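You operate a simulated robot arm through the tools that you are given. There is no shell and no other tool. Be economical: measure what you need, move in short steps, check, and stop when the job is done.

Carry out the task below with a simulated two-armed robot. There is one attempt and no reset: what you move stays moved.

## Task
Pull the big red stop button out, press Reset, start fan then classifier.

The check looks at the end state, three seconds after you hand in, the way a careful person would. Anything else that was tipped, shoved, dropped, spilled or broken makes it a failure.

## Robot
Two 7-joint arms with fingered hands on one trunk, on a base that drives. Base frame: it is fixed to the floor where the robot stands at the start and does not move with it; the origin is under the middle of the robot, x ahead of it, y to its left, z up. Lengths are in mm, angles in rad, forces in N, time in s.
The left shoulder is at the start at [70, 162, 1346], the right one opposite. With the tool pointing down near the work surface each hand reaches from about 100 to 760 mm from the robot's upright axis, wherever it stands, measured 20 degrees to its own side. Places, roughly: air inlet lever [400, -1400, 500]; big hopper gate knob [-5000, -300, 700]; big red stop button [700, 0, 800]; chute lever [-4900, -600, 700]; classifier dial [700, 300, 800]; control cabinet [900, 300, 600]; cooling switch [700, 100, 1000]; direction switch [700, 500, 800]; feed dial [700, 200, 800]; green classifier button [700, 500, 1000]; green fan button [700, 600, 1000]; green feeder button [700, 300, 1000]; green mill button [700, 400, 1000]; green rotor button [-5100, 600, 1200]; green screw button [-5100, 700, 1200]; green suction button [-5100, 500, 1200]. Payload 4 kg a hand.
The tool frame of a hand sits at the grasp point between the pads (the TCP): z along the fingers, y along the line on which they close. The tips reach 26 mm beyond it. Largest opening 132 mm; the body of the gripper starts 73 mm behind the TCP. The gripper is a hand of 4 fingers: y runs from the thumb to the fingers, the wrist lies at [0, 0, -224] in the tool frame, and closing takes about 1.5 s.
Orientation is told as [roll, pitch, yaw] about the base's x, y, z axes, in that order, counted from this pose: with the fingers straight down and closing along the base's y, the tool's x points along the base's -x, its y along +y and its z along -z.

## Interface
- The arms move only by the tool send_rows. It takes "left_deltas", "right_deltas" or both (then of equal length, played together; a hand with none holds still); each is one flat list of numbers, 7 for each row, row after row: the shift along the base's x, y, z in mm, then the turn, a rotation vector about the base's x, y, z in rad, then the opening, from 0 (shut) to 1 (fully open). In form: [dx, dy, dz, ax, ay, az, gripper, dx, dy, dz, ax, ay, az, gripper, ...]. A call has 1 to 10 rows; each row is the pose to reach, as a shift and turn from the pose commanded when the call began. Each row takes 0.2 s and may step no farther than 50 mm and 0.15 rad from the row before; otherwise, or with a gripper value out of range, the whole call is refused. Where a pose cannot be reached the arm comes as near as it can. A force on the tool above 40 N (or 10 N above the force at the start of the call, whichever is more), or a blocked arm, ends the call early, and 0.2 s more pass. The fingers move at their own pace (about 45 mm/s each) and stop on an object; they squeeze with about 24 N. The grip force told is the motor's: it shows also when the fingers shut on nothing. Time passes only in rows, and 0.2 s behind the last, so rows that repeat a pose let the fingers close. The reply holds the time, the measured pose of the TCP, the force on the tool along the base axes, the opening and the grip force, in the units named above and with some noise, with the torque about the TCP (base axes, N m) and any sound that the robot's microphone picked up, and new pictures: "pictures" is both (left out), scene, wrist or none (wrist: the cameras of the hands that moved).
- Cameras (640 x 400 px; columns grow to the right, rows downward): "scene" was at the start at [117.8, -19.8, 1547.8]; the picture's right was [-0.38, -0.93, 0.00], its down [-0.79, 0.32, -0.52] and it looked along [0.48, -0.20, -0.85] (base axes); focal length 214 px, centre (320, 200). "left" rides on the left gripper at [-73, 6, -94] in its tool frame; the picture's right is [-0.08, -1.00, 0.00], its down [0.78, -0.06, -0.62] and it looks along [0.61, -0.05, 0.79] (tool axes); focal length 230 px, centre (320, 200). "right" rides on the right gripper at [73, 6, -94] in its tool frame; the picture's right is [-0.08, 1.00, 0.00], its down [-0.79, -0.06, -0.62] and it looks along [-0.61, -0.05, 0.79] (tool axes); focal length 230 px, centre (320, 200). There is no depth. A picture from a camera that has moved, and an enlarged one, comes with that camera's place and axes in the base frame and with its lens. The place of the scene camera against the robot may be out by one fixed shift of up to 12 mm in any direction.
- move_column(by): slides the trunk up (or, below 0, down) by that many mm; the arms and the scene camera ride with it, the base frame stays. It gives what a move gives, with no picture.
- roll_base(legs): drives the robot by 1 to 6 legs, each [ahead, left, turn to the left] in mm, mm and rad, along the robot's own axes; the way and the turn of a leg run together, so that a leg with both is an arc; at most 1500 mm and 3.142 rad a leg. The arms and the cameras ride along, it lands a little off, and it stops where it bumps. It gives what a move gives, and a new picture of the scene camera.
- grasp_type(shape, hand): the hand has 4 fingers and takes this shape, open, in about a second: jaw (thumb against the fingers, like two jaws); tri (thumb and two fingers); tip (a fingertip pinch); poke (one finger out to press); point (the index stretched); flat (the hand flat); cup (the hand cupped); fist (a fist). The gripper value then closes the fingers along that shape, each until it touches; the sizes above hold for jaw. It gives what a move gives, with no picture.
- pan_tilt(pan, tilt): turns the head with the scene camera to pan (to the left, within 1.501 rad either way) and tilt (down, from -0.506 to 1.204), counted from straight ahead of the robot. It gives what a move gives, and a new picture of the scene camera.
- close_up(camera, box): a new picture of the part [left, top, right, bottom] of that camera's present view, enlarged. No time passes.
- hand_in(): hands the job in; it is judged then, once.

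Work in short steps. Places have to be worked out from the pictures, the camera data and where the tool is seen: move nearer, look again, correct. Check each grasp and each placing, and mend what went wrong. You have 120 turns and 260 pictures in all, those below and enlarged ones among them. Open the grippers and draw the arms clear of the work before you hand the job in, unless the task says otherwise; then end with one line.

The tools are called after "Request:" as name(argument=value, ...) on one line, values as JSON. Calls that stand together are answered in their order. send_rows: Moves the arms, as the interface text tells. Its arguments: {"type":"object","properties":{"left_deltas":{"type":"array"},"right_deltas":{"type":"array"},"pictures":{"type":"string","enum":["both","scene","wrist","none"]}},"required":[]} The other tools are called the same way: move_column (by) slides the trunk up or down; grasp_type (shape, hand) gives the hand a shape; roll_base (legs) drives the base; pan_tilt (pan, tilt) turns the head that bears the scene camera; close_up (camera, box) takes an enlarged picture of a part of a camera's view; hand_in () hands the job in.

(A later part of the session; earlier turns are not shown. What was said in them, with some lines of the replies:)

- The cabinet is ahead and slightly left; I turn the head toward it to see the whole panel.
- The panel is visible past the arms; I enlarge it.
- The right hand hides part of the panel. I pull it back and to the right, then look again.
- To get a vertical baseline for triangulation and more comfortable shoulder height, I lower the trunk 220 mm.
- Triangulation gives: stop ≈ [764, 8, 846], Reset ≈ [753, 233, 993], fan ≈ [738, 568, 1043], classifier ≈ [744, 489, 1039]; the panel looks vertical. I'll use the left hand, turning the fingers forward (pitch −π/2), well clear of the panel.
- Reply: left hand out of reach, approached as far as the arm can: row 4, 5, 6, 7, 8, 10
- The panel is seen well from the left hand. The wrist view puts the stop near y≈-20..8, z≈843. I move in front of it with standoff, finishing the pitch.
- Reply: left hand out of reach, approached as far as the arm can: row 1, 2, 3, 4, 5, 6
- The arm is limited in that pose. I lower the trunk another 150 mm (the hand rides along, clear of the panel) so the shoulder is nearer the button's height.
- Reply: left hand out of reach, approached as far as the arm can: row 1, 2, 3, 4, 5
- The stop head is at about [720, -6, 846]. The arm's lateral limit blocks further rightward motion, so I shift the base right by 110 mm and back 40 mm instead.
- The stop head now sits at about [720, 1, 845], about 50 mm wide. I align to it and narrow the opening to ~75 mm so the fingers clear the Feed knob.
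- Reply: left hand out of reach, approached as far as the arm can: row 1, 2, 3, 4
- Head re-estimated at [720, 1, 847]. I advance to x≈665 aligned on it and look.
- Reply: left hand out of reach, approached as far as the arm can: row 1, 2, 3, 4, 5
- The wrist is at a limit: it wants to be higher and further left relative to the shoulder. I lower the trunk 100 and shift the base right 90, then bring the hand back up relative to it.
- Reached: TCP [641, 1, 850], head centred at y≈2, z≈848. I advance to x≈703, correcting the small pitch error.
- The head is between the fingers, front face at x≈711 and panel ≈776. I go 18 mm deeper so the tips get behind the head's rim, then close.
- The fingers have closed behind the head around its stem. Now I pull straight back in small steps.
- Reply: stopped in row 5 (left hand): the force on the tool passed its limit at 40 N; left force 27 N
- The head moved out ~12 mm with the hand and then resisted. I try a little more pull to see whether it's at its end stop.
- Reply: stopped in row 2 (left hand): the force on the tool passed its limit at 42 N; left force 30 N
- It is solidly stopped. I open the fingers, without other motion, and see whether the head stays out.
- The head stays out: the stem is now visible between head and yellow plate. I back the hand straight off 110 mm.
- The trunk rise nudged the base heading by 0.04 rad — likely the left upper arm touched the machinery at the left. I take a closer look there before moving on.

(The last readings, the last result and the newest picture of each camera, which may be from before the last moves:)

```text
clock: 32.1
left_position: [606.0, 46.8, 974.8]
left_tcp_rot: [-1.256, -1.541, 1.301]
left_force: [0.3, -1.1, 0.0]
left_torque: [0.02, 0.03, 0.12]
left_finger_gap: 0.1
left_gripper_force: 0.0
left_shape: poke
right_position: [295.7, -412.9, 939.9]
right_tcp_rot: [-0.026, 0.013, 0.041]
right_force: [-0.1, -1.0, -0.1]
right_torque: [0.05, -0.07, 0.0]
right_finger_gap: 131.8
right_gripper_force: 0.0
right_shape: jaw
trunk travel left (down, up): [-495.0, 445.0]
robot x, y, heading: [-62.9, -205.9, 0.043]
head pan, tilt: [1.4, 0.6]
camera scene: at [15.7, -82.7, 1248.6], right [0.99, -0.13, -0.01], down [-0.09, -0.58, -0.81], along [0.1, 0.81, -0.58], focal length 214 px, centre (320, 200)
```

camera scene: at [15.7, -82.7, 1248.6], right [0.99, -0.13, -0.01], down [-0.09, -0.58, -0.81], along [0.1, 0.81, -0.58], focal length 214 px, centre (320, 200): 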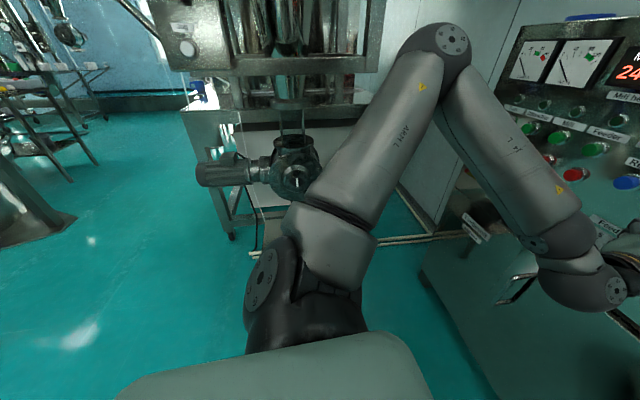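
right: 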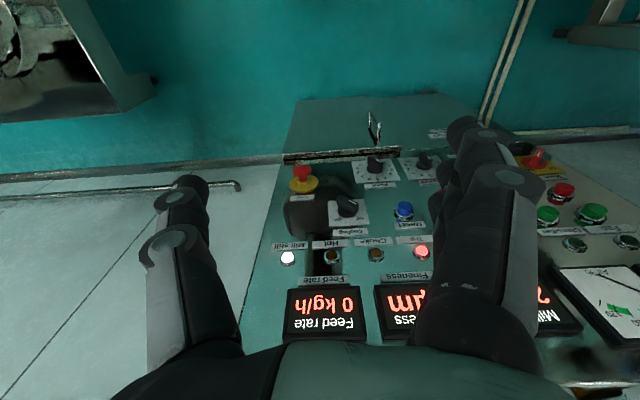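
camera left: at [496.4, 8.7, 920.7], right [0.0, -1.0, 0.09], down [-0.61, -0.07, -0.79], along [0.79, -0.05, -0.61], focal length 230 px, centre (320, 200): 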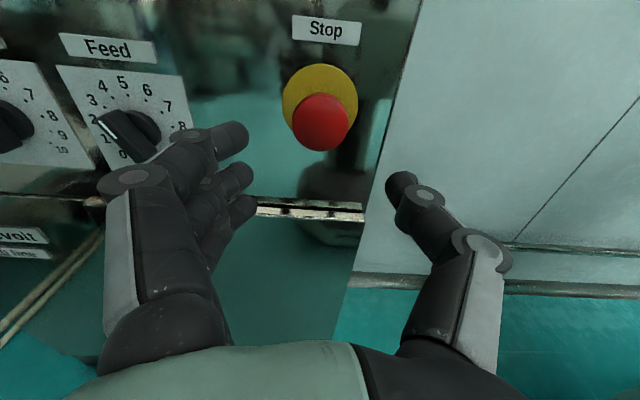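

The pose suggests the robot is leaning slightly (right hand rolled −0.026, pitch 0.013), as though something caught. I check the right side too.

Request:
pan_tilt(pan=-1.2, tilt=0.7)

Request:
send_rows(left_deltas=[0, 0, 0, 0, 0, 0, 1], pictures="wrist")

```text
clock: 34.5
left_position: [606.3, 46.3, 973.1]
left_tcp_rot: [-1.194, -1.541, 1.236]
left_force: [1.4, -0.6, 0.3]
left_torque: [-0.03, 0.0, 0.15]
left_finger_gap: 0.1
left_gripper_force: 0.0
left_shape: poke
right_position: [295.6, -413.2, 937.3]
right_tcp_rot: [-0.026, 0.016, 0.04]
right_force: [0.0, -0.4, -0.7]
right_torque: [0.04, 0.01, -0.01]
right_finger_gap: 132.1
right_gripper_force: 0.0
right_shape: jaw
trunk travel left (down, up): [-495.0, 445.0]
robot x, y, heading: [-67.2, -199.8, 0.031]
head pan, tilt: [-1.201, 0.7]
camera scene: at [38.6, -248.6, 1242.7], right [-0.92, -0.4, 0.02], down [-0.27, 0.58, -0.77], along [0.29, -0.71, -0.63], focal length 214 px, centre (320, 200)
```

scene: 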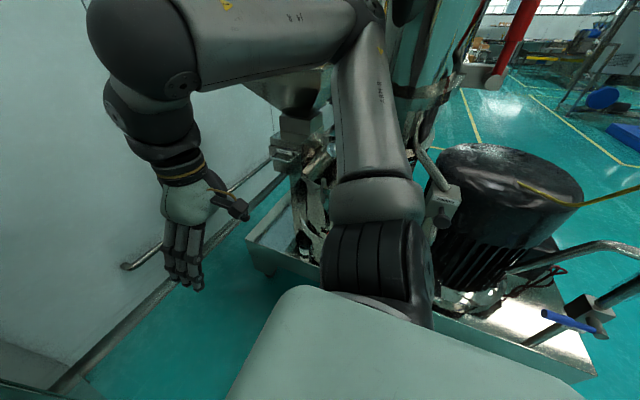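

```text
clock: 35.1
left_position: [599.6, 50.2, 980.1]
left_tcp_rot: [-1.442, -1.545, 1.493]
left_force: [-0.6, -0.5, -1.0]
left_torque: [-0.01, 0.04, -0.02]
left_finger_gap: 0.0
left_gripper_force: 0.0
left_shape: poke
right_position: [293.1, -412.3, 937.4]
right_tcp_rot: [-0.027, 0.013, 0.052]
right_force: [0.5, 0.5, 1.1]
right_torque: [0.02, -0.02, 0.01]
right_finger_gap: 131.9
right_gripper_force: 0.0
right_shape: jaw
trunk travel left (down, up): [-495.0, 445.0]
robot x, y, heading: [-65.5, -199.5, 0.046]
head pan, tilt: [-1.201, 0.7]
stopped in row 1 (left hand): the arm was blocked; the commanded pose is now the measured one
camera left: at [506.9, 53.6, 1052.4], right [0.05, -0.99, 0.1], down [-0.61, -0.11, -0.78], along [0.79, -0.02, -0.62], focal length 230 px, centre (320, 200)
```

left: 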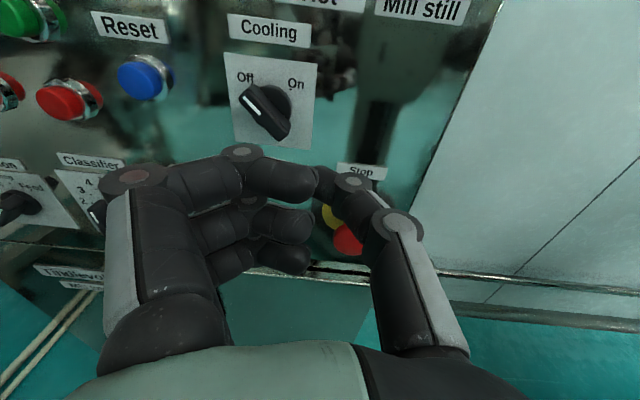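

The right elbow/upper arm is pressed against the mill at the right, because I shifted the base right and then rose. I reverse the trunk move first to relieve the contact.

Request:
move_column(by=-140)

Request:
pan_tilt(pan=-1.2, tilt=0.5)

```text
clock: 36.7
left_position: [593.4, 29.4, 848.2]
left_tcp_rot: [-1.998, -1.56, 2.042]
left_force: [0.3, 0.0, -0.3]
left_torque: [0.01, 0.01, 0.05]
left_finger_gap: 0.3
left_gripper_force: 0.2
left_shape: poke
right_position: [283.4, -429.2, 799.0]
right_tcp_rot: [-0.007, 0.002, 0.039]
right_force: [0.3, 0.3, -0.4]
right_torque: [0.0, 0.02, -0.02]
right_finger_gap: 132.0
right_gripper_force: 0.0
right_shape: jaw
trunk travel left (down, up): [-355.0, 585.0]
robot x, y, heading: [-62.0, -199.5, 0.037]
head pan, tilt: [-1.201, 0.7]
```

```text
clock: 37.5
left_position: [593.0, 29.9, 847.8]
left_tcp_rot: [-1.964, -1.56, 2.005]
left_force: [1.2, 0.4, 0.5]
left_torque: [-0.01, -0.01, 0.02]
left_finger_gap: 0.0
left_gripper_force: 0.2
left_shape: poke
right_position: [282.7, -429.6, 799.6]
right_tcp_rot: [-0.007, 0.002, 0.041]
right_force: [0.0, 0.1, 0.1]
right_torque: [0.0, 0.01, -0.01]
right_finger_gap: 132.0
right_gripper_force: 0.1
right_shape: jaw
trunk travel left (down, up): [-355.0, 585.0]
robot x, y, heading: [-66.5, -201.0, 0.034]
head pan, tilt: [-1.201, 0.499]
camera scene: at [25.0, -275.8, 1120.4], right [-0.92, -0.4, 0.0], down [-0.19, 0.44, -0.88], along [0.35, -0.81, -0.48], focal length 214 px, centre (320, 200)
```

scene: 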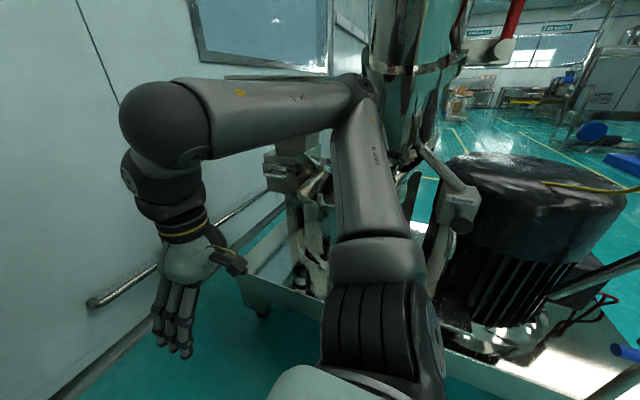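

Contact is relieved (it was the right elbow under the hopper). I now drive the base left 220 mm, away from that mill, and straighten the heading.

Request:
roll_base(legs=[[0, 110, -0.035], [0, 110, 0]])

Request:
pan_tilt(pan=-1.2, tilt=0.3)

Request:
pan_tilt(pan=1.0, tilt=0.4)

```text
clock: 39.5
left_position: [600.9, 224.2, 847.1]
left_tcp_rot: [-1.925, -1.561, 1.928]
left_force: [-0.5, 0.3, -0.1]
left_torque: [0.01, -0.03, -0.02]
left_finger_gap: 0.0
left_gripper_force: 0.1
left_shape: poke
right_position: [272.7, -223.2, 797.8]
right_tcp_rot: [-0.006, 0.002, 0.005]
right_force: [-1.0, 0.0, 0.6]
right_torque: [-0.03, 0.04, -0.01]
right_finger_gap: 131.9
right_gripper_force: 0.1
right_shape: jaw
trunk travel left (down, up): [-355.0, 585.0]
robot x, y, heading: [-64.9, 15.2, -0.002]
head pan, tilt: [-1.201, 0.499]
camera scene: at [19.7, -59.5, 1120.6], right [-0.93, -0.36, 0.0], down [-0.17, 0.45, -0.88], along [0.32, -0.82, -0.48], focal length 214 px, centre (320, 200)
```

scene: 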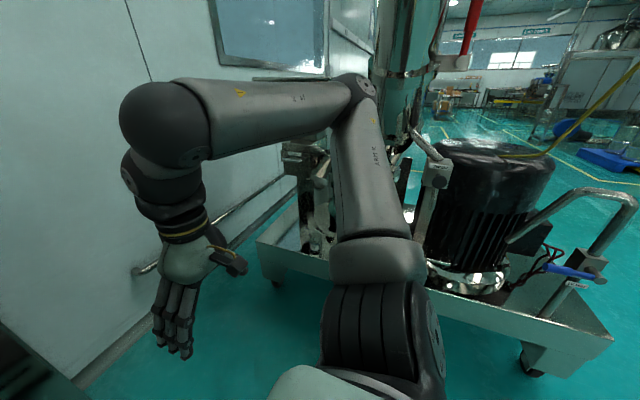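

```text
clock: 40.2
left_position: [599.5, 222.6, 848.1]
left_tcp_rot: [-1.979, -1.56, 1.986]
left_force: [0.5, -0.2, -0.3]
left_torque: [0.01, 0.01, -0.02]
left_finger_gap: 0.0
left_gripper_force: 0.0
left_shape: poke
right_position: [272.5, -223.5, 797.9]
right_tcp_rot: [-0.006, 0.002, 0.003]
right_force: [1.1, 0.0, 0.4]
right_torque: [0.0, 0.0, -0.01]
right_finger_gap: 131.8
right_gripper_force: 0.1
right_shape: jaw
trunk travel left (down, up): [-355.0, 585.0]
robot x, y, heading: [-66.6, 20.4, 0.004]
head pan, tilt: [-1.201, 0.3]
camera scene: at [20.5, -63.0, 1138.8], right [-0.93, -0.36, 0.0], down [-0.11, 0.28, -0.95], along [0.35, -0.89, -0.3], focal length 214 px, centre (320, 200)
```

scene: 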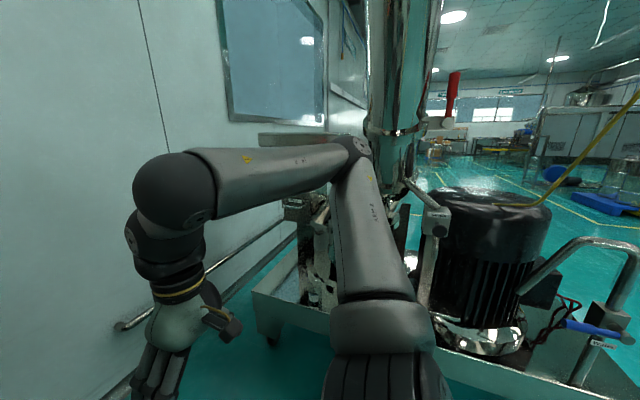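

```text
clock: 42.2
left_position: [599.5, 224.3, 848.9]
left_tcp_rot: [-1.964, -1.562, 1.97]
left_force: [0.1, 0.0, -0.6]
left_torque: [0.02, 0.01, 0.01]
left_finger_gap: 0.0
left_gripper_force: 0.0
left_shape: poke
right_position: [271.8, -223.1, 799.0]
right_tcp_rot: [-0.005, 0.001, 0.004]
right_force: [0.3, -0.9, -1.1]
right_torque: [-0.02, -0.04, -0.01]
right_finger_gap: 131.7
right_gripper_force: 0.0
right_shape: jaw
trunk travel left (down, up): [-355.0, 585.0]
robot x, y, heading: [-68.0, 20.5, 0.0]
head pan, tilt: [1.0, 0.4]
camera scene: at [36.7, 102.2, 1129.6], right [0.84, -0.54, 0.0], down [-0.21, -0.33, -0.92], along [0.5, 0.78, -0.39], focal length 214 px, centre (320, 200)
```

scene: 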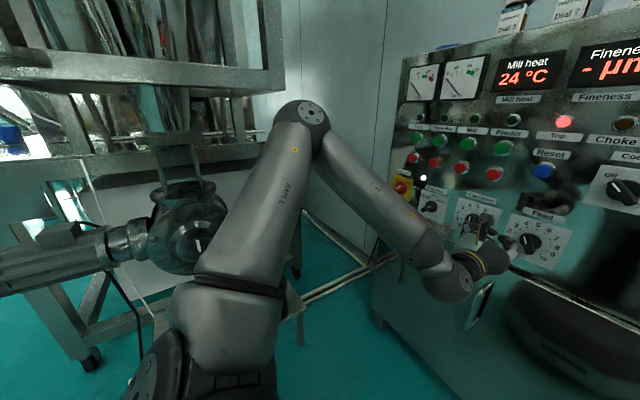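

Both mills look undisturbed and the base is at y≈20. I raise the left hand by the arm toward Reset's height (z≈990), with the wrist view to find the poke finger's tip.

Request:
send_rows(left_deltas=[0, 2, 30, 0, 0, 0, 1, 0, 4, 60, 0, 0, 0, 1, 0, 6, 90, 0, 0, 0, 1, 0, 8, 120, 0, 0, 0, 1, 0, 8, 140, 0, 0, 0, 1], pictures="both")

```text
clock: 43.5
left_position: [600.3, 231.0, 987.2]
left_tcp_rot: [-1.966, -1.561, 1.968]
left_force: [0.2, 0.4, 1.0]
left_torque: [-0.02, 0.0, -0.03]
left_finger_gap: 0.0
left_gripper_force: 0.1
left_shape: poke
right_position: [271.8, -224.3, 799.1]
right_tcp_rot: [-0.005, 0.002, 0.004]
right_force: [0.2, -0.3, -1.5]
right_torque: [0.0, 0.01, 0.01]
right_finger_gap: 132.0
right_gripper_force: 0.0
right_shape: jaw
trunk travel left (down, up): [-355.0, 585.0]
robot x, y, heading: [-67.8, 20.0, -0.001]
head pan, tilt: [1.0, 0.4]
camera scene: at [36.4, 102.1, 1129.6], right [0.84, -0.54, 0.0], down [-0.21, -0.33, -0.92], along [0.5, 0.78, -0.39], focal length 214 px, centre (320, 200)
camera left: at [506.3, 237.5, 1060.0], right [0.0, -1.0, 0.09], down [-0.61, -0.07, -0.79], along [0.79, -0.05, -0.61], focal length 230 px, centre (320, 200)
```

scene: 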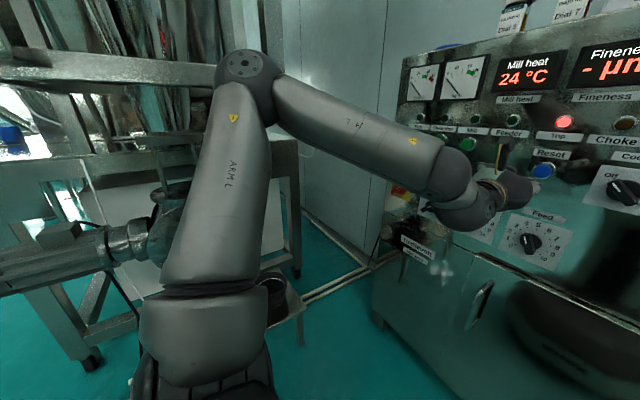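
left: 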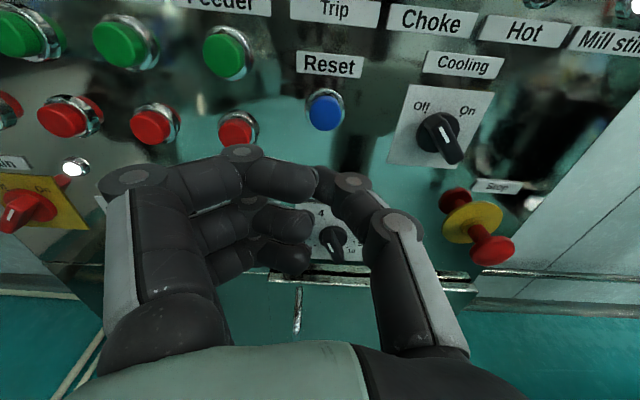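

The stop button is clearly out in this view. The poke shape looks curled, so I try "point" for a stretched index and look.

Request:
grasp_type(hand="left", shape="point")

Request:
close_up(camera="left", box=[80, 0, 560, 300])

```text
clock: 44.4
left_position: [599.0, 230.8, 986.7]
left_tcp_rot: [-1.956, -1.559, 1.961]
left_force: [-0.6, -0.1, 0.0]
left_torque: [0.01, -0.01, -0.02]
left_finger_gap: 126.0
left_gripper_force: 0.2
left_shape: point
right_position: [272.5, -224.5, 798.6]
right_tcp_rot: [-0.007, 0.002, 0.005]
right_force: [0.1, 0.1, -0.4]
right_torque: [-0.01, 0.04, 0.01]
right_finger_gap: 132.0
right_gripper_force: 0.1
right_shape: jaw
trunk travel left (down, up): [-355.0, 585.0]
robot x, y, heading: [-67.1, 19.1, 0.003]
head pan, tilt: [1.0, 0.4]
```

```text
1.33 times, centred on (320, 150) of left
camera zoom: at [506.5, 237.5, 1059.3], right [0.0, -1.0, 0.09], down [-0.61, -0.07, -0.79], along [0.79, -0.05, -0.61], focal length 307 px, centre (320, 267)
```

zoom: 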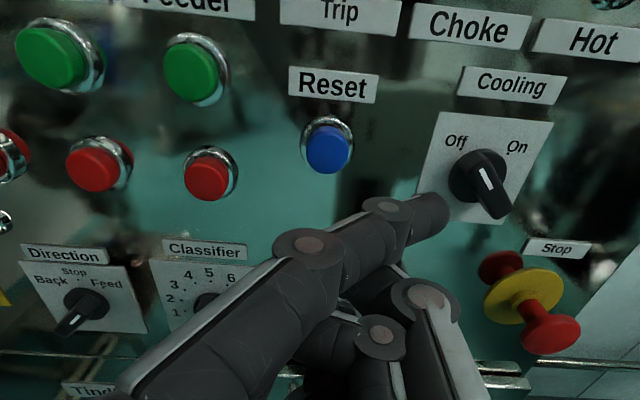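

The index in "point" angles across. I try "tip" (fingertip pinch), which should end on the TCP axis when closed.

Request:
grasp_type(hand="left", shape="tip")

Request:
send_rows(left_deltas=[0, 0, 0, 0, 0, 0, 0, 0, 0, 0, 0, 0, 0, 0, 0, 0, 0, 0, 0, 0, 0, 0, 0, 0, 0, 0, 0, 0, 0, 0, 0, 0, 0, 0, 0, 0, 0, 0, 0, 0, 0, 0, 0, 0, 0, 0, 0, 0, 0], pictures="wrist")

```text
clock: 45.2
left_position: [600.2, 230.8, 987.2]
left_tcp_rot: [-1.957, -1.56, 1.964]
left_force: [1.1, 0.3, -0.4]
left_torque: [0.0, 0.01, 0.01]
left_finger_gap: 131.8
left_gripper_force: 0.1
left_shape: tip
right_position: [271.8, -222.6, 799.1]
right_tcp_rot: [-0.006, 0.001, 0.003]
right_force: [-0.7, 0.1, -0.4]
right_torque: [0.0, -0.01, 0.03]
right_finger_gap: 131.9
right_gripper_force: 0.0
right_shape: jaw
trunk travel left (down, up): [-355.0, 585.0]
robot x, y, heading: [-70.2, 20.3, 0.001]
head pan, tilt: [1.0, 0.4]
```

```text
clock: 46.9
left_position: [599.4, 229.9, 988.0]
left_tcp_rot: [-1.962, -1.56, 1.968]
left_force: [0.0, 0.1, 0.0]
left_torque: [0.04, 0.02, 0.03]
left_finger_gap: 0.2
left_gripper_force: 0.1
left_shape: tip
right_position: [272.5, -223.3, 799.3]
right_tcp_rot: [-0.005, 0.002, 0.004]
right_force: [0.4, -0.5, -0.3]
right_torque: [0.01, 0.0, -0.03]
right_finger_gap: 132.0
right_gripper_force: 0.0
right_shape: jaw
trunk travel left (down, up): [-355.0, 585.0]
robot x, y, heading: [-68.3, 18.2, 0.003]
head pan, tilt: [1.0, 0.4]
camera left: at [506.5, 237.6, 1059.4], right [0.0, -1.0, 0.09], down [-0.61, -0.07, -0.79], along [0.79, -0.05, -0.61], focal length 230 px, centre (320, 200)
```

left: 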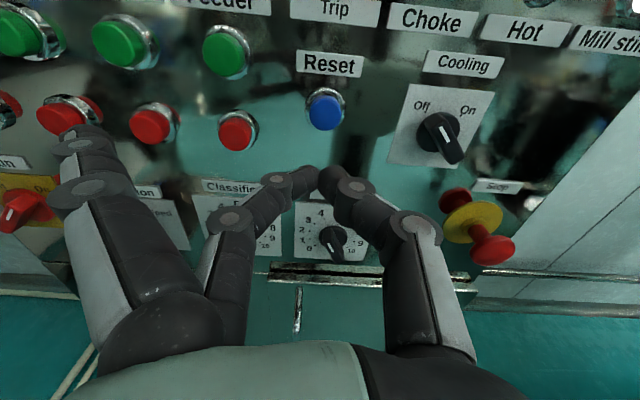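

In "tip" another finger sticks out at the side, which is risky. I go back to "poke" and inspect it enlarged.

Request:
grasp_type(hand="left", shape="poke")

Request:
close_up(camera="left", box=[160, 90, 480, 290])

Request:
pan_tilt(pan=0.5, tilt=0.3)

Request:
close_up(camera="scene", box=[250, 120, 490, 270])

```text
clock: 47.8
left_position: [599.6, 230.8, 986.2]
left_tcp_rot: [-1.962, -1.559, 1.968]
left_force: [-0.6, 0.1, 0.9]
left_torque: [0.01, 0.0, 0.02]
left_finger_gap: 0.0
left_gripper_force: 0.1
left_shape: poke
right_position: [272.8, -223.8, 798.6]
right_tcp_rot: [-0.005, 0.001, 0.004]
right_force: [-0.6, 0.2, 0.0]
right_torque: [-0.01, -0.03, -0.01]
right_finger_gap: 131.9
right_gripper_force: 0.0
right_shape: jaw
trunk travel left (down, up): [-355.0, 585.0]
robot x, y, heading: [-63.8, 17.2, 0.001]
head pan, tilt: [1.0, 0.4]
```

```text
2.00 times, centred on (320, 190) of left
camera zoom: at [506.5, 237.6, 1059.4], right [0.0, -1.0, 0.09], down [-0.61, -0.07, -0.79], along [0.79, -0.05, -0.61], focal length 460 px, centre (320, 220)
```

zoom: 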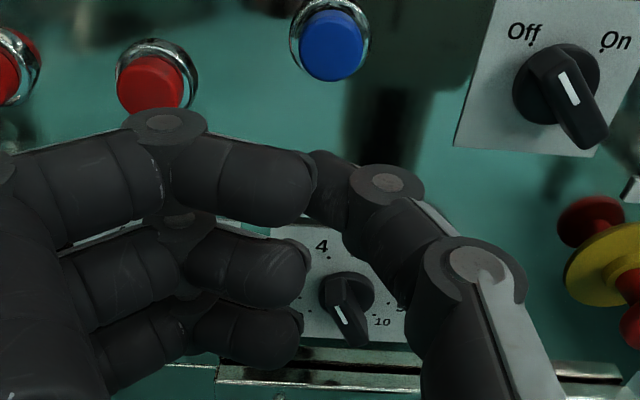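

```text
clock: 48.7
left_position: [599.4, 230.5, 988.4]
left_tcp_rot: [-1.962, -1.56, 1.965]
left_force: [-0.6, -0.2, 0.6]
left_torque: [0.01, -0.01, 0.0]
left_finger_gap: 0.1
left_gripper_force: 0.0
left_shape: poke
right_position: [271.7, -224.8, 798.5]
right_tcp_rot: [-0.005, 0.003, 0.004]
right_force: [0.1, 0.9, -0.2]
right_torque: [-0.02, -0.01, 0.0]
right_finger_gap: 131.9
right_gripper_force: 0.0
right_shape: jaw
trunk travel left (down, up): [-355.0, 585.0]
robot x, y, heading: [-69.7, 19.2, 0.001]
head pan, tilt: [0.499, 0.3]
camera scene: at [68.6, 69.0, 1138.8], right [0.48, -0.88, 0.0], down [-0.26, -0.14, -0.96], along [0.84, 0.46, -0.3], focal length 214 px, centre (320, 200)
```

scene: 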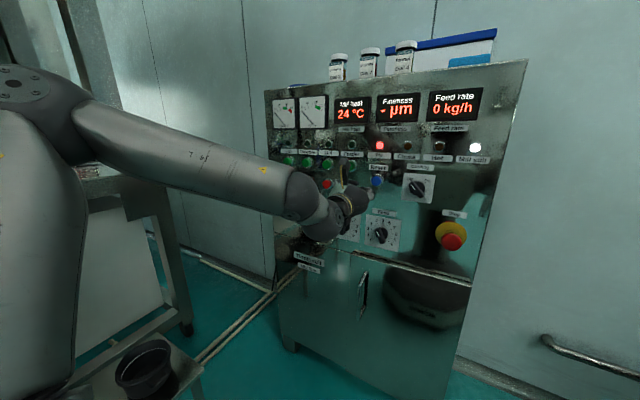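

```text
2.67 times, centred on (370, 195) of scene
camera zoom: at [68.6, 69.0, 1138.8], right [0.48, -0.88, 0.0], down [-0.26, -0.14, -0.96], along [0.84, 0.46, -0.3], focal length 572 px, centre (187, 213)
```

zoom: 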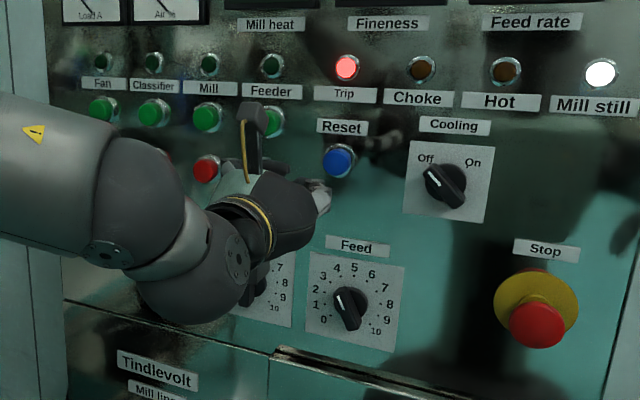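

"Poke" has no clear protruding tip. "Point" is better: I estimate its fingertip ~25 mm above and ~37 mm right of the TCP. I use it, tilting the hand 0.3 rad nose-down so the index leads the other knuckles.

Request:
grasp_type(hand="left", shape="point")

Request:
send_rows(left_deltas=[0, 10, 0, 0, 0.1, 0, 1, 0, 20, 0, 0, 0.2, 0, 1, 0, 35, 0, 0, 0.3, 0, 1], pictures="both")

Request:
close_up(camera="left", box=[200, 50, 520, 250])

Request:
close_up(camera="scene", box=[250, 120, 490, 270])

```text
clock: 49.6
left_position: [599.2, 231.2, 987.6]
left_tcp_rot: [-1.961, -1.56, 1.964]
left_force: [0.3, -0.1, 0.1]
left_torque: [-0.01, -0.01, 0.01]
left_finger_gap: 126.1
left_gripper_force: 0.0
left_shape: point
right_position: [272.4, -224.1, 798.6]
right_tcp_rot: [-0.006, 0.001, 0.003]
right_force: [0.5, 0.0, -0.1]
right_torque: [0.0, -0.03, -0.02]
right_finger_gap: 132.0
right_gripper_force: 0.0
right_shape: jaw
trunk travel left (down, up): [-355.0, 585.0]
robot x, y, heading: [-66.6, 17.6, 0.004]
head pan, tilt: [0.499, 0.3]
```

```text
clock: 50.4
left_position: [599.1, 265.1, 987.6]
left_tcp_rot: [-0.03, -1.27, 0.033]
left_force: [0.9, 0.6, 0.6]
left_torque: [0.01, 0.01, 0.0]
left_finger_gap: 126.1
left_gripper_force: 0.0
left_shape: point
right_position: [271.3, -224.7, 798.0]
right_tcp_rot: [-0.005, 0.0, 0.004]
right_force: [-0.1, 0.0, 0.3]
right_torque: [0.01, -0.02, 0.03]
right_finger_gap: 132.0
right_gripper_force: 0.0
right_shape: jaw
trunk travel left (down, up): [-355.0, 585.0]
robot x, y, heading: [-68.4, 17.7, -0.0]
head pan, tilt: [0.499, 0.3]
camera scene: at [68.3, 69.1, 1138.9], right [0.48, -0.88, 0.0], down [-0.26, -0.14, -0.96], along [0.84, 0.46, -0.3], focal length 214 px, centre (320, 200)
camera left: at [531.9, 272.9, 1084.2], right [0.03, -1.0, 0.08], down [-0.82, -0.07, -0.57], along [0.57, -0.05, -0.82], focal length 230 px, centre (320, 200)
```

scene: 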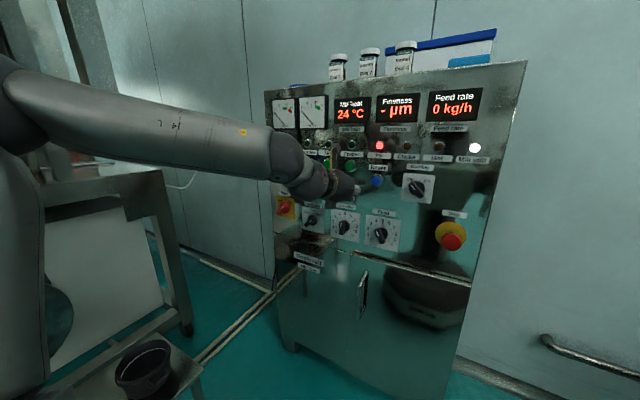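
left: 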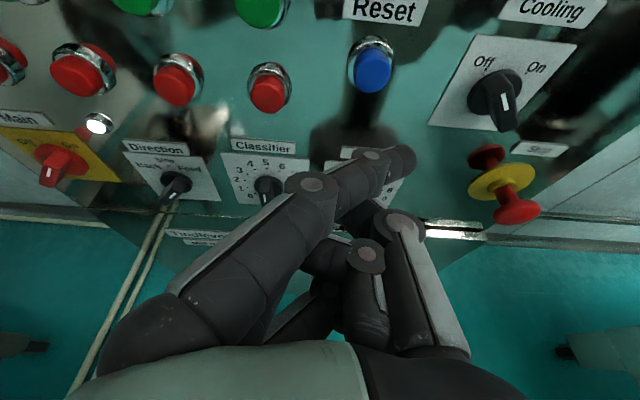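

```text
2.00 times, centred on (360, 150) of left
camera zoom: at [531.9, 272.9, 1084.2], right [0.03, -1.0, 0.08], down [-0.82, -0.07, -0.57], along [0.57, -0.05, -0.82], focal length 460 px, centre (240, 300)
```

zoom: 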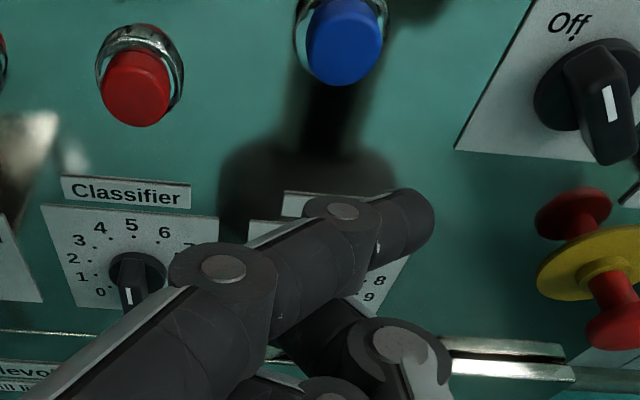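

```text
2.67 times, centred on (370, 195) of scene
camera zoom: at [68.3, 69.1, 1138.9], right [0.48, -0.88, 0.0], down [-0.26, -0.14, -0.96], along [0.84, 0.46, -0.3], focal length 572 px, centre (187, 213)
```

zoom: 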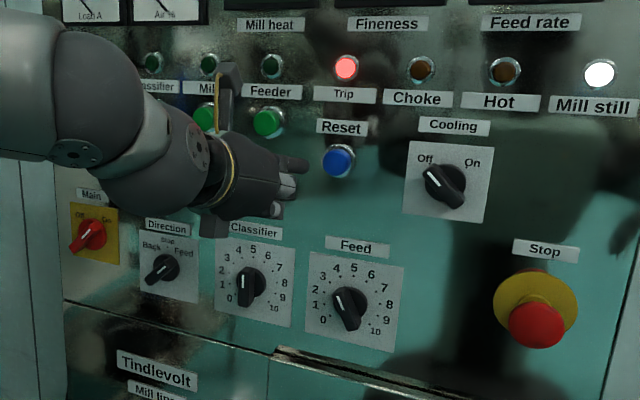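

The fingertip triangulates to ≈[607, 231, 1016], and the thumb stays ~40 mm behind it. Reset is ≈[737, 227, 989]. I align and advance to tip x≈695.

Request:
send_rows(left_deltas=[20, -1, -9, 0, 0, 0, 1, 40, -2, -18, 0, 0, 0, 1, 60, -3, -27, 0, 0, 0, 1, 80, -4, -27, 0, 0, 0, 1, 88, -4, -27, 0, 0, 0, 1], pictures="none")

Request:
close_up(camera="left", box=[200, 50, 520, 250])

Request:
close_up(camera="scene", box=[290, 140, 450, 240])

```text
clock: 51.6
left_position: [688.5, 262.1, 959.6]
left_tcp_rot: [-0.027, -1.274, 0.032]
left_force: [0.4, 0.5, 0.5]
left_torque: [0.02, 0.01, 0.01]
left_finger_gap: 126.1
left_gripper_force: 0.0
left_shape: point
right_position: [273.1, -224.0, 797.8]
right_tcp_rot: [-0.005, 0.002, 0.004]
right_force: [-0.2, 0.9, -0.2]
right_torque: [0.0, -0.01, 0.0]
right_finger_gap: 131.8
right_gripper_force: 0.0
right_shape: jaw
trunk travel left (down, up): [-355.0, 585.0]
robot x, y, heading: [-68.3, 16.2, 0.001]
head pan, tilt: [0.499, 0.3]
```

```text
2.00 times, centred on (360, 150) of left
camera zoom: at [620.5, 268.7, 1057.2], right [0.03, -1.0, 0.08], down [-0.82, -0.07, -0.57], along [0.57, -0.05, -0.82], focal length 460 px, centre (240, 300)
```

zoom: 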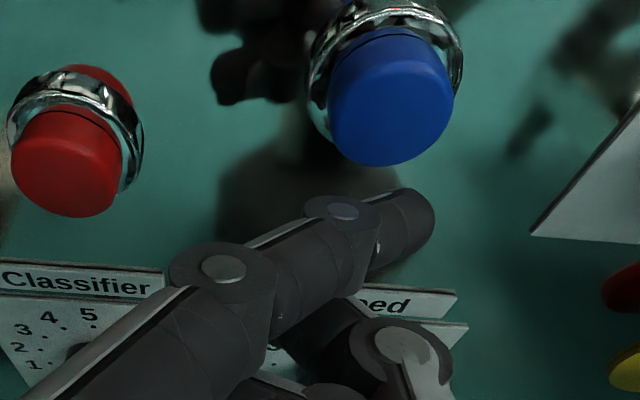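

```text
4.00 times, centred on (370, 190) of scene
camera zoom: at [68.8, 69.0, 1138.8], right [0.48, -0.88, 0.0], down [-0.26, -0.14, -0.96], along [0.84, 0.46, -0.3], focal length 858 px, centre (120, 240)
```

zoom: 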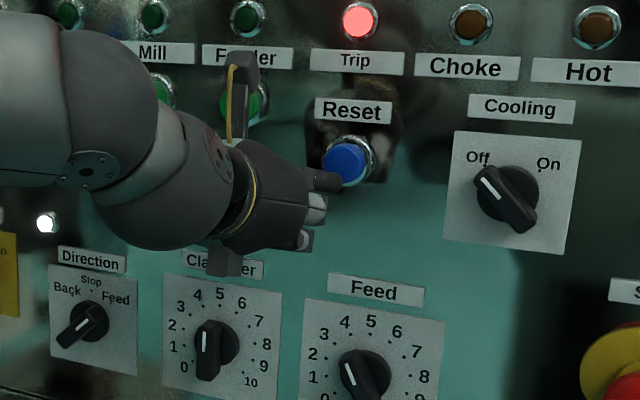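

Tip ≈[697, 227, 989], Reset face ≈[729, 227, 990]: aligned. I push forward slowly to press it, then withdraw in the same call.

Request:
send_rows(left_deltas=[10, 0, 0, 0, 0, 0, 1, 20, 0, 0, 0, 0, 0, 1, 26, 0, 0, 0, 0, 0, 1, 30, 0, 0, 0, 0, 0, 1, 34, 0, 0, 0, 0, 0, 1, 37, 0, 0, 0, 0, 0, 1], pictures="none")

Request:
close_up(camera="left", box=[200, 50, 520, 250])

Request:
close_up(camera="scene", box=[290, 140, 450, 240])

```text
clock: 53.0
left_position: [723.3, 261.5, 961.4]
left_tcp_rot: [-0.028, -1.275, 0.032]
left_force: [-7.4, 1.1, -0.3]
left_torque: [0.05, -0.19, -0.34]
left_finger_gap: 126.5
left_gripper_force: 0.2
left_shape: point
right_position: [271.4, -223.1, 799.9]
right_tcp_rot: [-0.006, 0.002, 0.005]
right_force: [0.1, 0.0, 0.1]
right_torque: [-0.01, 0.0, 0.03]
right_finger_gap: 131.8
right_gripper_force: 0.0
right_shape: jaw
trunk travel left (down, up): [-355.0, 585.0]
robot x, y, heading: [-65.0, 17.0, -0.001]
head pan, tilt: [0.499, 0.3]
heard: click
```

```text
2.00 times, centred on (360, 150) of left
camera zoom: at [656.1, 268.9, 1058.2], right [0.03, -1.0, 0.08], down [-0.82, -0.07, -0.57], along [0.57, -0.05, -0.82], focal length 460 px, centre (240, 300)
```

zoom: 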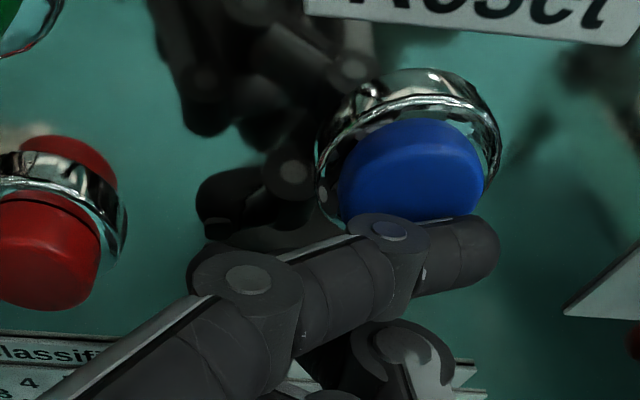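

```text
4.00 times, centred on (370, 190) of scene
camera zoom: at [67.5, 69.1, 1139.0], right [0.48, -0.88, 0.0], down [-0.26, -0.14, -0.96], along [0.84, 0.46, -0.3], focal length 858 px, centre (120, 240)
```

zoom: 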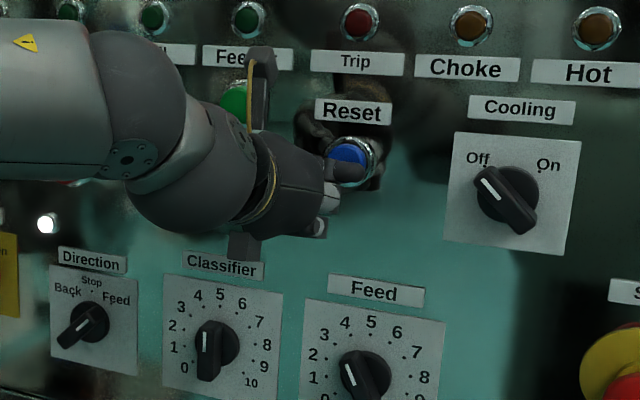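

A click, and the Trip lamp went out: Reset worked. I withdraw 90 mm and move left toward the fan button with the tip well clear.

Request:
send_rows(left_deltas=[-30, 0, 0, 0, 0, 0, 1, -75, 0, 0, 0, 0, 0, 1, -110, 0, 5, 0, 0, 0, 1, -110, 45, 10, 0, 0, 0, 1, -110, 90, 20, 0, 0, 0, 1, -110, 135, 30, 0, 0, 0, 1, -110, 180, 38, 0, 0, 0, 1, -110, 225, 44, 0, 0, 0, 1, -110, 270, 48, 0, 0, 0, 1, -110, 300, 50, 0, 0, 0, 1], pictures="both")

```text
clock: 55.2
left_position: [615.3, 563.8, 1010.4]
left_tcp_rot: [-0.026, -1.274, 0.029]
left_force: [0.1, 0.3, 0.0]
left_torque: [0.0, -0.01, -0.04]
left_finger_gap: 126.0
left_gripper_force: 0.1
left_shape: point
right_position: [273.5, -224.6, 798.1]
right_tcp_rot: [-0.007, 0.001, 0.003]
right_force: [-0.6, 0.6, -0.4]
right_torque: [0.0, 0.0, 0.02]
right_finger_gap: 131.6
right_gripper_force: 0.0
right_shape: jaw
trunk travel left (down, up): [-355.0, 585.0]
robot x, y, heading: [-66.8, 22.8, -0.0]
head pan, tilt: [0.499, 0.3]
camera scene: at [68.7, 69.3, 1138.8], right [0.48, -0.88, 0.0], down [-0.26, -0.14, -0.96], along [0.84, 0.46, -0.3], focal length 214 px, centre (320, 200)
camera left: at [547.3, 570.4, 1107.2], right [0.03, -1.0, 0.08], down [-0.82, -0.07, -0.57], along [0.57, -0.05, -0.82], focal length 230 px, centre (320, 200)
```

scene: 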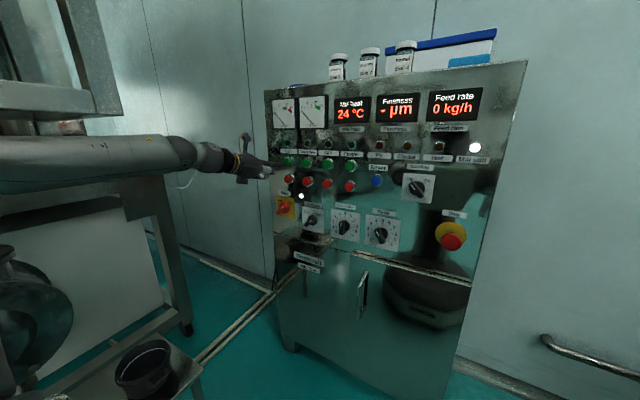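
left: 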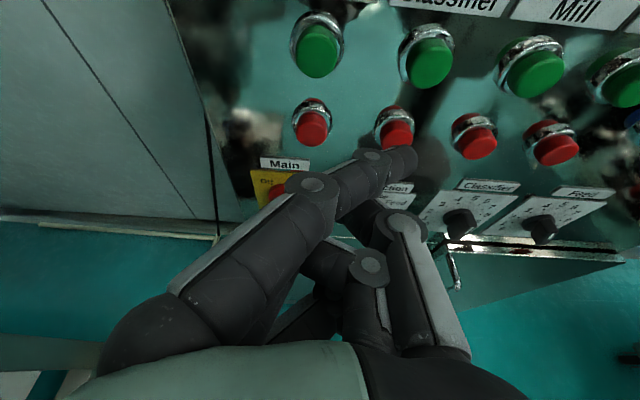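

Fan ≈[717, 571, 1036], classifier ≈[721, 490, 1034]. I align the tip with the fan button and close to ~45 mm.

Request:
send_rows(left_deltas=[0, 20, -1, 0, 0, 0, 1, 10, 41, -2, 0, 0, 0, 1, 30, 41, -2, 0, 0, 0, 1, 50, 41, -2, 0, 0, 0, 1], pictures="none")

Request:
close_up(camera="left", box=[200, 0, 520, 200])

Request:
close_up(camera="scene", box=[220, 120, 380, 220])

```text
clock: 56.2
left_position: [665.7, 603.4, 1008.0]
left_tcp_rot: [-0.028, -1.274, 0.034]
left_force: [-0.6, 0.4, 0.5]
left_torque: [-0.03, 0.01, 0.0]
left_finger_gap: 126.0
left_gripper_force: 0.0
left_shape: point
right_position: [272.4, -224.2, 798.3]
right_tcp_rot: [-0.005, 0.004, 0.004]
right_force: [-0.9, -0.5, 0.0]
right_torque: [-0.01, 0.01, -0.03]
right_finger_gap: 132.0
right_gripper_force: 0.1
right_shape: jaw
trunk travel left (down, up): [-355.0, 585.0]
robot x, y, heading: [-64.7, 17.5, 0.002]
head pan, tilt: [0.499, 0.3]
```

```text
2.00 times, centred on (360, 100) of left
camera zoom: at [598.5, 609.9, 1104.8], right [0.03, -1.0, 0.08], down [-0.82, -0.07, -0.57], along [0.57, -0.05, -0.82], focal length 460 px, centre (240, 400)
```

zoom: 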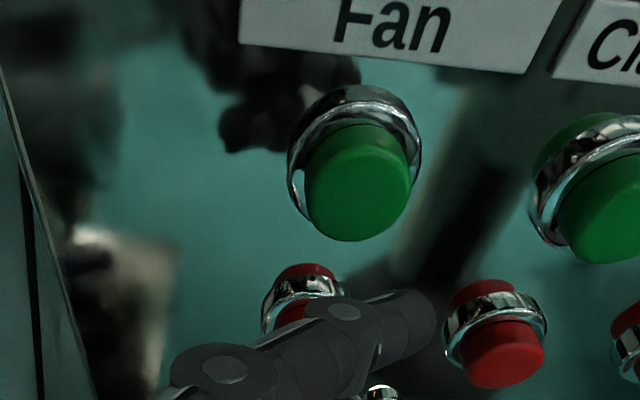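

```text
4.00 times, centred on (300, 170) of scene
camera zoom: at [69.3, 69.0, 1138.7], right [0.48, -0.88, 0.0], down [-0.26, -0.14, -0.96], along [0.84, 0.46, -0.3], focal length 858 px, centre (400, 320)
```

zoom: 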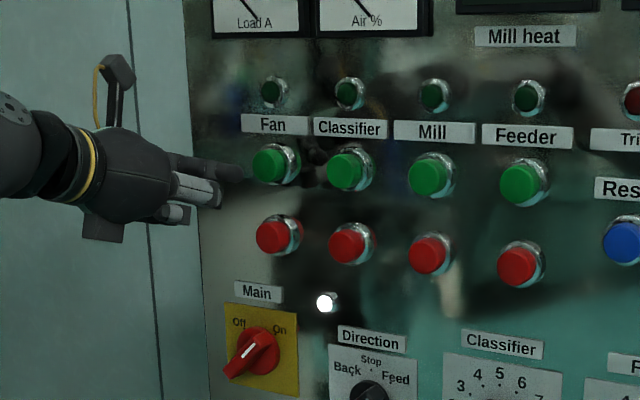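

Fan face ≈[720, 574, 1034]; tip at [674, 570, 1036]. I shift 4 mm left, 2 mm down and press slowly.

Request:
send_rows(left_deltas=[10, 4, -2, 0, 0, 0, 1, 22, 4, -2, 0, 0, 0, 1, 32, 4, -2, 0, 0, 0, 1, 38, 4, -2, 0, 0, 0, 1, 43, 4, -2, 0, 0, 0, 1, 47, 4, -2, 0, 0, 0, 1, 51, 4, -2, 0, 0, 0, 1], pictures="none")

Request:
close_up(camera="scene", box=[220, 80, 460, 230])

```text
clock: 57.8
left_position: [715.2, 608.1, 1005.7]
left_tcp_rot: [-0.025, -1.272, 0.032]
left_force: [-6.9, 1.4, -1.1]
left_torque: [0.0, -0.12, -0.23]
left_finger_gap: 126.1
left_gripper_force: 0.1
left_shape: point
right_position: [272.0, -222.6, 800.2]
right_tcp_rot: [-0.007, 0.004, 0.005]
right_force: [-0.4, 0.1, 0.1]
right_torque: [-0.01, 0.01, 0.02]
right_finger_gap: 131.9
right_gripper_force: 0.0
right_shape: jaw
trunk travel left (down, up): [-355.0, 585.0]
robot x, y, heading: [-67.7, 21.0, 0.005]
head pan, tilt: [0.499, 0.3]
heard: click
```

```text
2.67 times, centred on (340, 155) of scene
camera zoom: at [67.8, 69.4, 1138.9], right [0.48, -0.88, 0.0], down [-0.26, -0.14, -0.96], along [0.84, 0.46, -0.3], focal length 572 px, centre (267, 320)
```

zoom: 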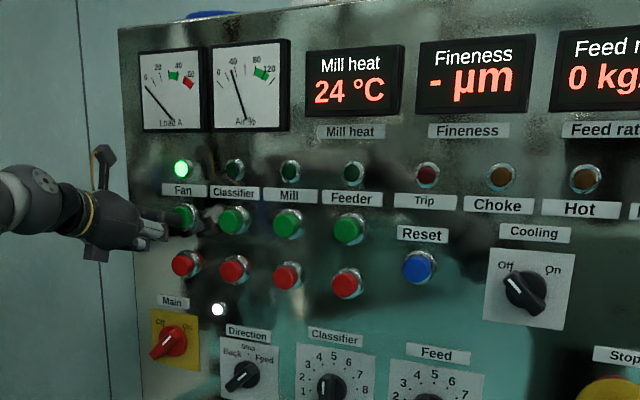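

Click, and the Fan lamp is lit with airflow rising. I withdraw, shift right ~82 mm to the classifier button, and let the air come up.

Request:
send_rows(left_deltas=[-25, 0, 0, 0, 0, 0, 1, -50, 0, 0, 0, 0, 0, 1, -50, -41, 0, 0, 0, 0, 1, -50, -82, 0, 0, 0, 0, 1, -50, -82, 0, 0, 0, 0, 1, -50, -82, 0, 0, 0, 0, 1, -50, -82, 0, 0, 0, 0, 1], pictures="none")

Request:
close_up(camera="left", box=[200, 0, 520, 200])

Request:
close_up(camera="scene", box=[220, 80, 460, 230])

```text
clock: 59.4
left_position: [664.8, 524.2, 1006.5]
left_tcp_rot: [-0.027, -1.274, 0.031]
left_force: [-0.9, -0.1, 0.2]
left_torque: [-0.02, 0.03, 0.0]
left_finger_gap: 126.0
left_gripper_force: 0.1
left_shape: point
right_position: [272.8, -224.4, 798.0]
right_tcp_rot: [-0.005, 0.003, 0.004]
right_force: [0.2, -0.1, 0.3]
right_torque: [-0.01, -0.01, 0.02]
right_finger_gap: 131.8
right_gripper_force: 0.1
right_shape: jaw
trunk travel left (down, up): [-355.0, 585.0]
robot x, y, heading: [-67.9, 18.9, -0.001]
head pan, tilt: [0.499, 0.3]
```

```text
2.00 times, centred on (360, 100) of left
camera zoom: at [598.2, 531.7, 1103.3], right [0.03, -1.0, 0.08], down [-0.82, -0.07, -0.57], along [0.57, -0.05, -0.82], focal length 460 px, centre (240, 400)
```

zoom: 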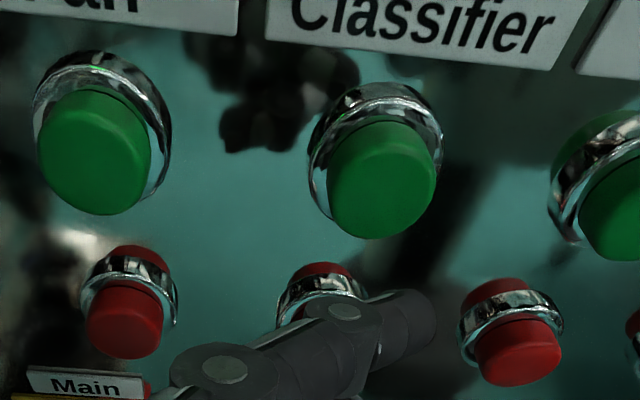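

```text
2.67 times, centred on (340, 155) of scene
camera zoom: at [68.7, 69.2, 1138.8], right [0.48, -0.88, 0.0], down [-0.26, -0.14, -0.96], along [0.84, 0.46, -0.3], focal length 572 px, centre (267, 320)
```

zoom: 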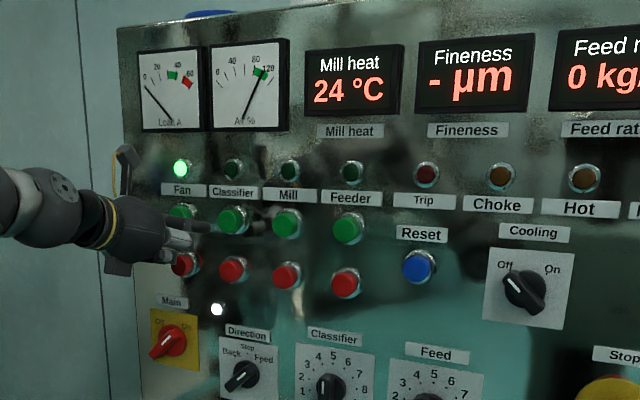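

Airflow is up in the green. The classifier button is nearly aligned (3 mm further right); I press it slowly.

Request:
send_rows(left_deltas=[10, -3, 0, 0, 0, 0, 1, 22, -3, 0, 0, 0, 0, 1, 32, -3, 0, 0, 0, 0, 1, 39, -3, 0, 0, 0, 0, 1, 44, -3, 0, 0, 0, 0, 1, 49, -3, 0, 0, 0, 0, 1, 53, -3, 0, 0, 0, 0, 1], pictures="none")

Request:
close_up(camera="scene", box=[220, 80, 460, 230])

```text
clock: 61.0
left_position: [718.5, 522.3, 1007.9]
left_tcp_rot: [-0.029, -1.277, 0.034]
left_force: [-8.1, 3.2, -0.9]
left_torque: [-0.03, -0.2, -0.33]
left_finger_gap: 126.1
left_gripper_force: 0.2
left_shape: point
right_position: [271.7, -223.4, 800.0]
right_tcp_rot: [-0.008, 0.0, 0.004]
right_force: [-0.3, 0.8, -0.6]
right_torque: [-0.04, 0.02, -0.02]
right_finger_gap: 131.9
right_gripper_force: 0.0
right_shape: jaw
trunk travel left (down, up): [-355.0, 585.0]
robot x, y, heading: [-68.5, 18.4, 0.002]
head pan, tilt: [0.499, 0.3]
heard: click
```

```text
2.67 times, centred on (340, 155) of scene
camera zoom: at [67.3, 69.5, 1139.0], right [0.48, -0.88, 0.0], down [-0.26, -0.14, -0.96], along [0.84, 0.46, -0.3], focal length 572 px, centre (267, 320)
```

zoom: 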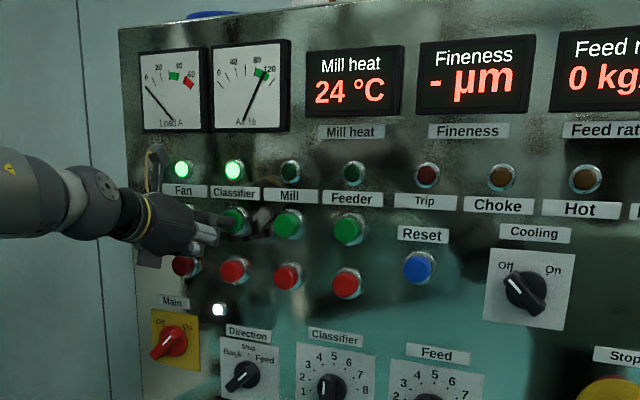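

Both Fan and Classifier lamps are lit. I draw the hand straight back and well clear, then open it to jaw.

Request:
send_rows(left_deltas=[-25, 0, 0, 0, 0, 0, 1, -65, 0, 0, 0, 0, 0, 1, -105, 0, 0, 0, 0, 0, 1, -145, -20, 0, 0, 0, 0, 1, -180, -40, 0, 0, 0, 0, 1, -200, -60, 0, 0, 0, 0, 1], pictures="none")

Request:
grasp_type(hand="left", shape="jaw")

Request:
pan_tilt(pan=0.25, tilt=0.3)

Request:
pan_tilt(pan=-1.3, tilt=0.1)

```text
clock: 62.4
left_position: [517.0, 461.6, 1006.7]
left_tcp_rot: [-0.021, -1.275, 0.028]
left_force: [0.1, -1.2, -0.6]
left_torque: [0.01, 0.0, 0.05]
left_finger_gap: 126.1
left_gripper_force: 0.0
left_shape: point
right_position: [272.5, -224.4, 798.6]
right_tcp_rot: [-0.005, 0.002, 0.003]
right_force: [0.5, -0.4, 0.2]
right_torque: [-0.03, -0.01, -0.03]
right_finger_gap: 131.9
right_gripper_force: 0.0
right_shape: jaw
trunk travel left (down, up): [-355.0, 585.0]
robot x, y, heading: [-69.1, 20.1, -0.003]
head pan, tilt: [0.499, 0.3]
```

```text
clock: 63.3
left_position: [519.5, 462.9, 1006.7]
left_tcp_rot: [-0.026, -1.273, 0.03]
left_force: [0.7, 0.5, -0.1]
left_torque: [-0.02, 0.01, 0.0]
left_finger_gap: 132.0
left_gripper_force: 0.0
left_shape: jaw
right_position: [272.5, -224.9, 799.5]
right_tcp_rot: [-0.005, 0.002, 0.004]
right_force: [0.0, 0.5, -0.5]
right_torque: [0.01, -0.03, -0.01]
right_finger_gap: 131.9
right_gripper_force: 0.1
right_shape: jaw
trunk travel left (down, up): [-355.0, 585.0]
robot x, y, heading: [-68.2, 16.9, 0.001]
head pan, tilt: [0.499, 0.3]
```

```text
clock: 64.0
left_position: [518.4, 462.0, 1006.8]
left_tcp_rot: [-0.026, -1.276, 0.031]
left_force: [0.8, 0.8, 0.4]
left_torque: [0.01, -0.02, -0.03]
left_finger_gap: 131.7
left_gripper_force: 0.2
left_shape: jaw
right_position: [271.7, -224.9, 798.9]
right_tcp_rot: [-0.005, 0.004, 0.003]
right_force: [-0.4, 0.7, -0.2]
right_torque: [-0.02, 0.01, 0.03]
right_finger_gap: 131.9
right_gripper_force: 0.1
right_shape: jaw
trunk travel left (down, up): [-355.0, 585.0]
robot x, y, heading: [-68.8, 19.0, 0.002]
head pan, tilt: [0.25, 0.3]
camera scene: at [77.1, 47.4, 1138.9], right [0.25, -0.97, 0.0], down [-0.29, -0.07, -0.96], along [0.93, 0.24, -0.3], focal length 214 px, centre (320, 200)
```

scene: 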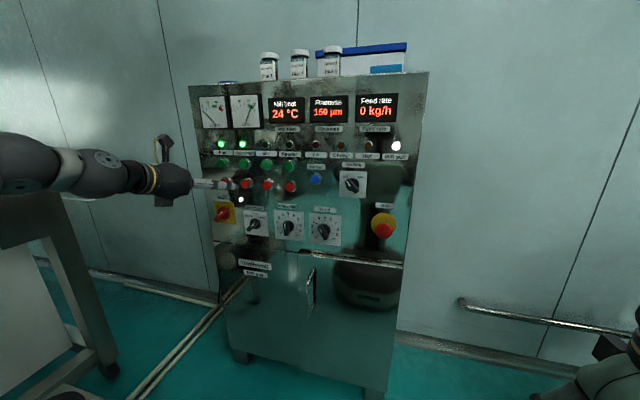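

```text
clock: 65.7
left_position: [519.6, 463.1, 1006.7]
left_tcp_rot: [-0.026, -1.273, 0.032]
left_force: [0.3, 0.7, 0.2]
left_torque: [-0.02, -0.01, 0.0]
left_finger_gap: 132.1
left_gripper_force: 0.1
left_shape: jaw
right_position: [272.6, -223.7, 800.1]
right_tcp_rot: [-0.007, 0.002, 0.003]
right_force: [-0.1, 1.1, 0.0]
right_torque: [-0.05, 0.01, 0.0]
right_finger_gap: 132.0
right_gripper_force: 0.0
right_shape: jaw
trunk travel left (down, up): [-355.0, 585.0]
robot x, y, heading: [-69.6, 18.7, 0.006]
head pan, tilt: [-1.3, 0.099]
camera scene: at [11.4, -64.4, 1157.5], right [-0.96, -0.27, 0.0], down [-0.03, 0.1, -0.99], along [0.27, -0.96, -0.1], focal length 214 px, centre (320, 200)
```

scene: 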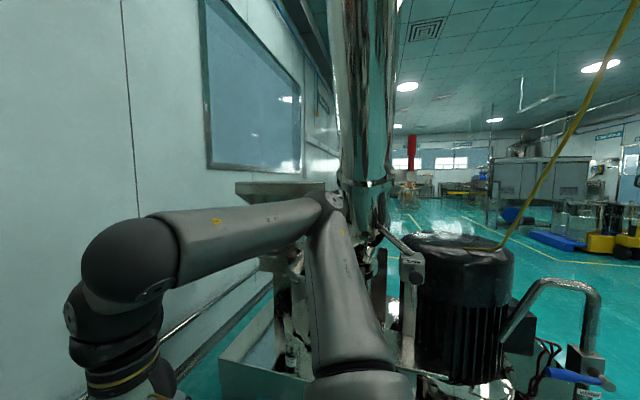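

The stop button is out, Trip is dark, Fan and Classifier are lit with fineness showing, and the mill on the right stands as before. Both hands are open and clear, so I hand in.

Request:
hand_in()

```text
The job is handed in.
```

I pulled the stop button out, pressed Reset (the Trip lamp went out), then started the fan and the classifier, and both lamps are lit. While I was repositioning, the robot's right arm pressed against the mill on its right. I backed it off, and the mill looked unchanged afterwards.
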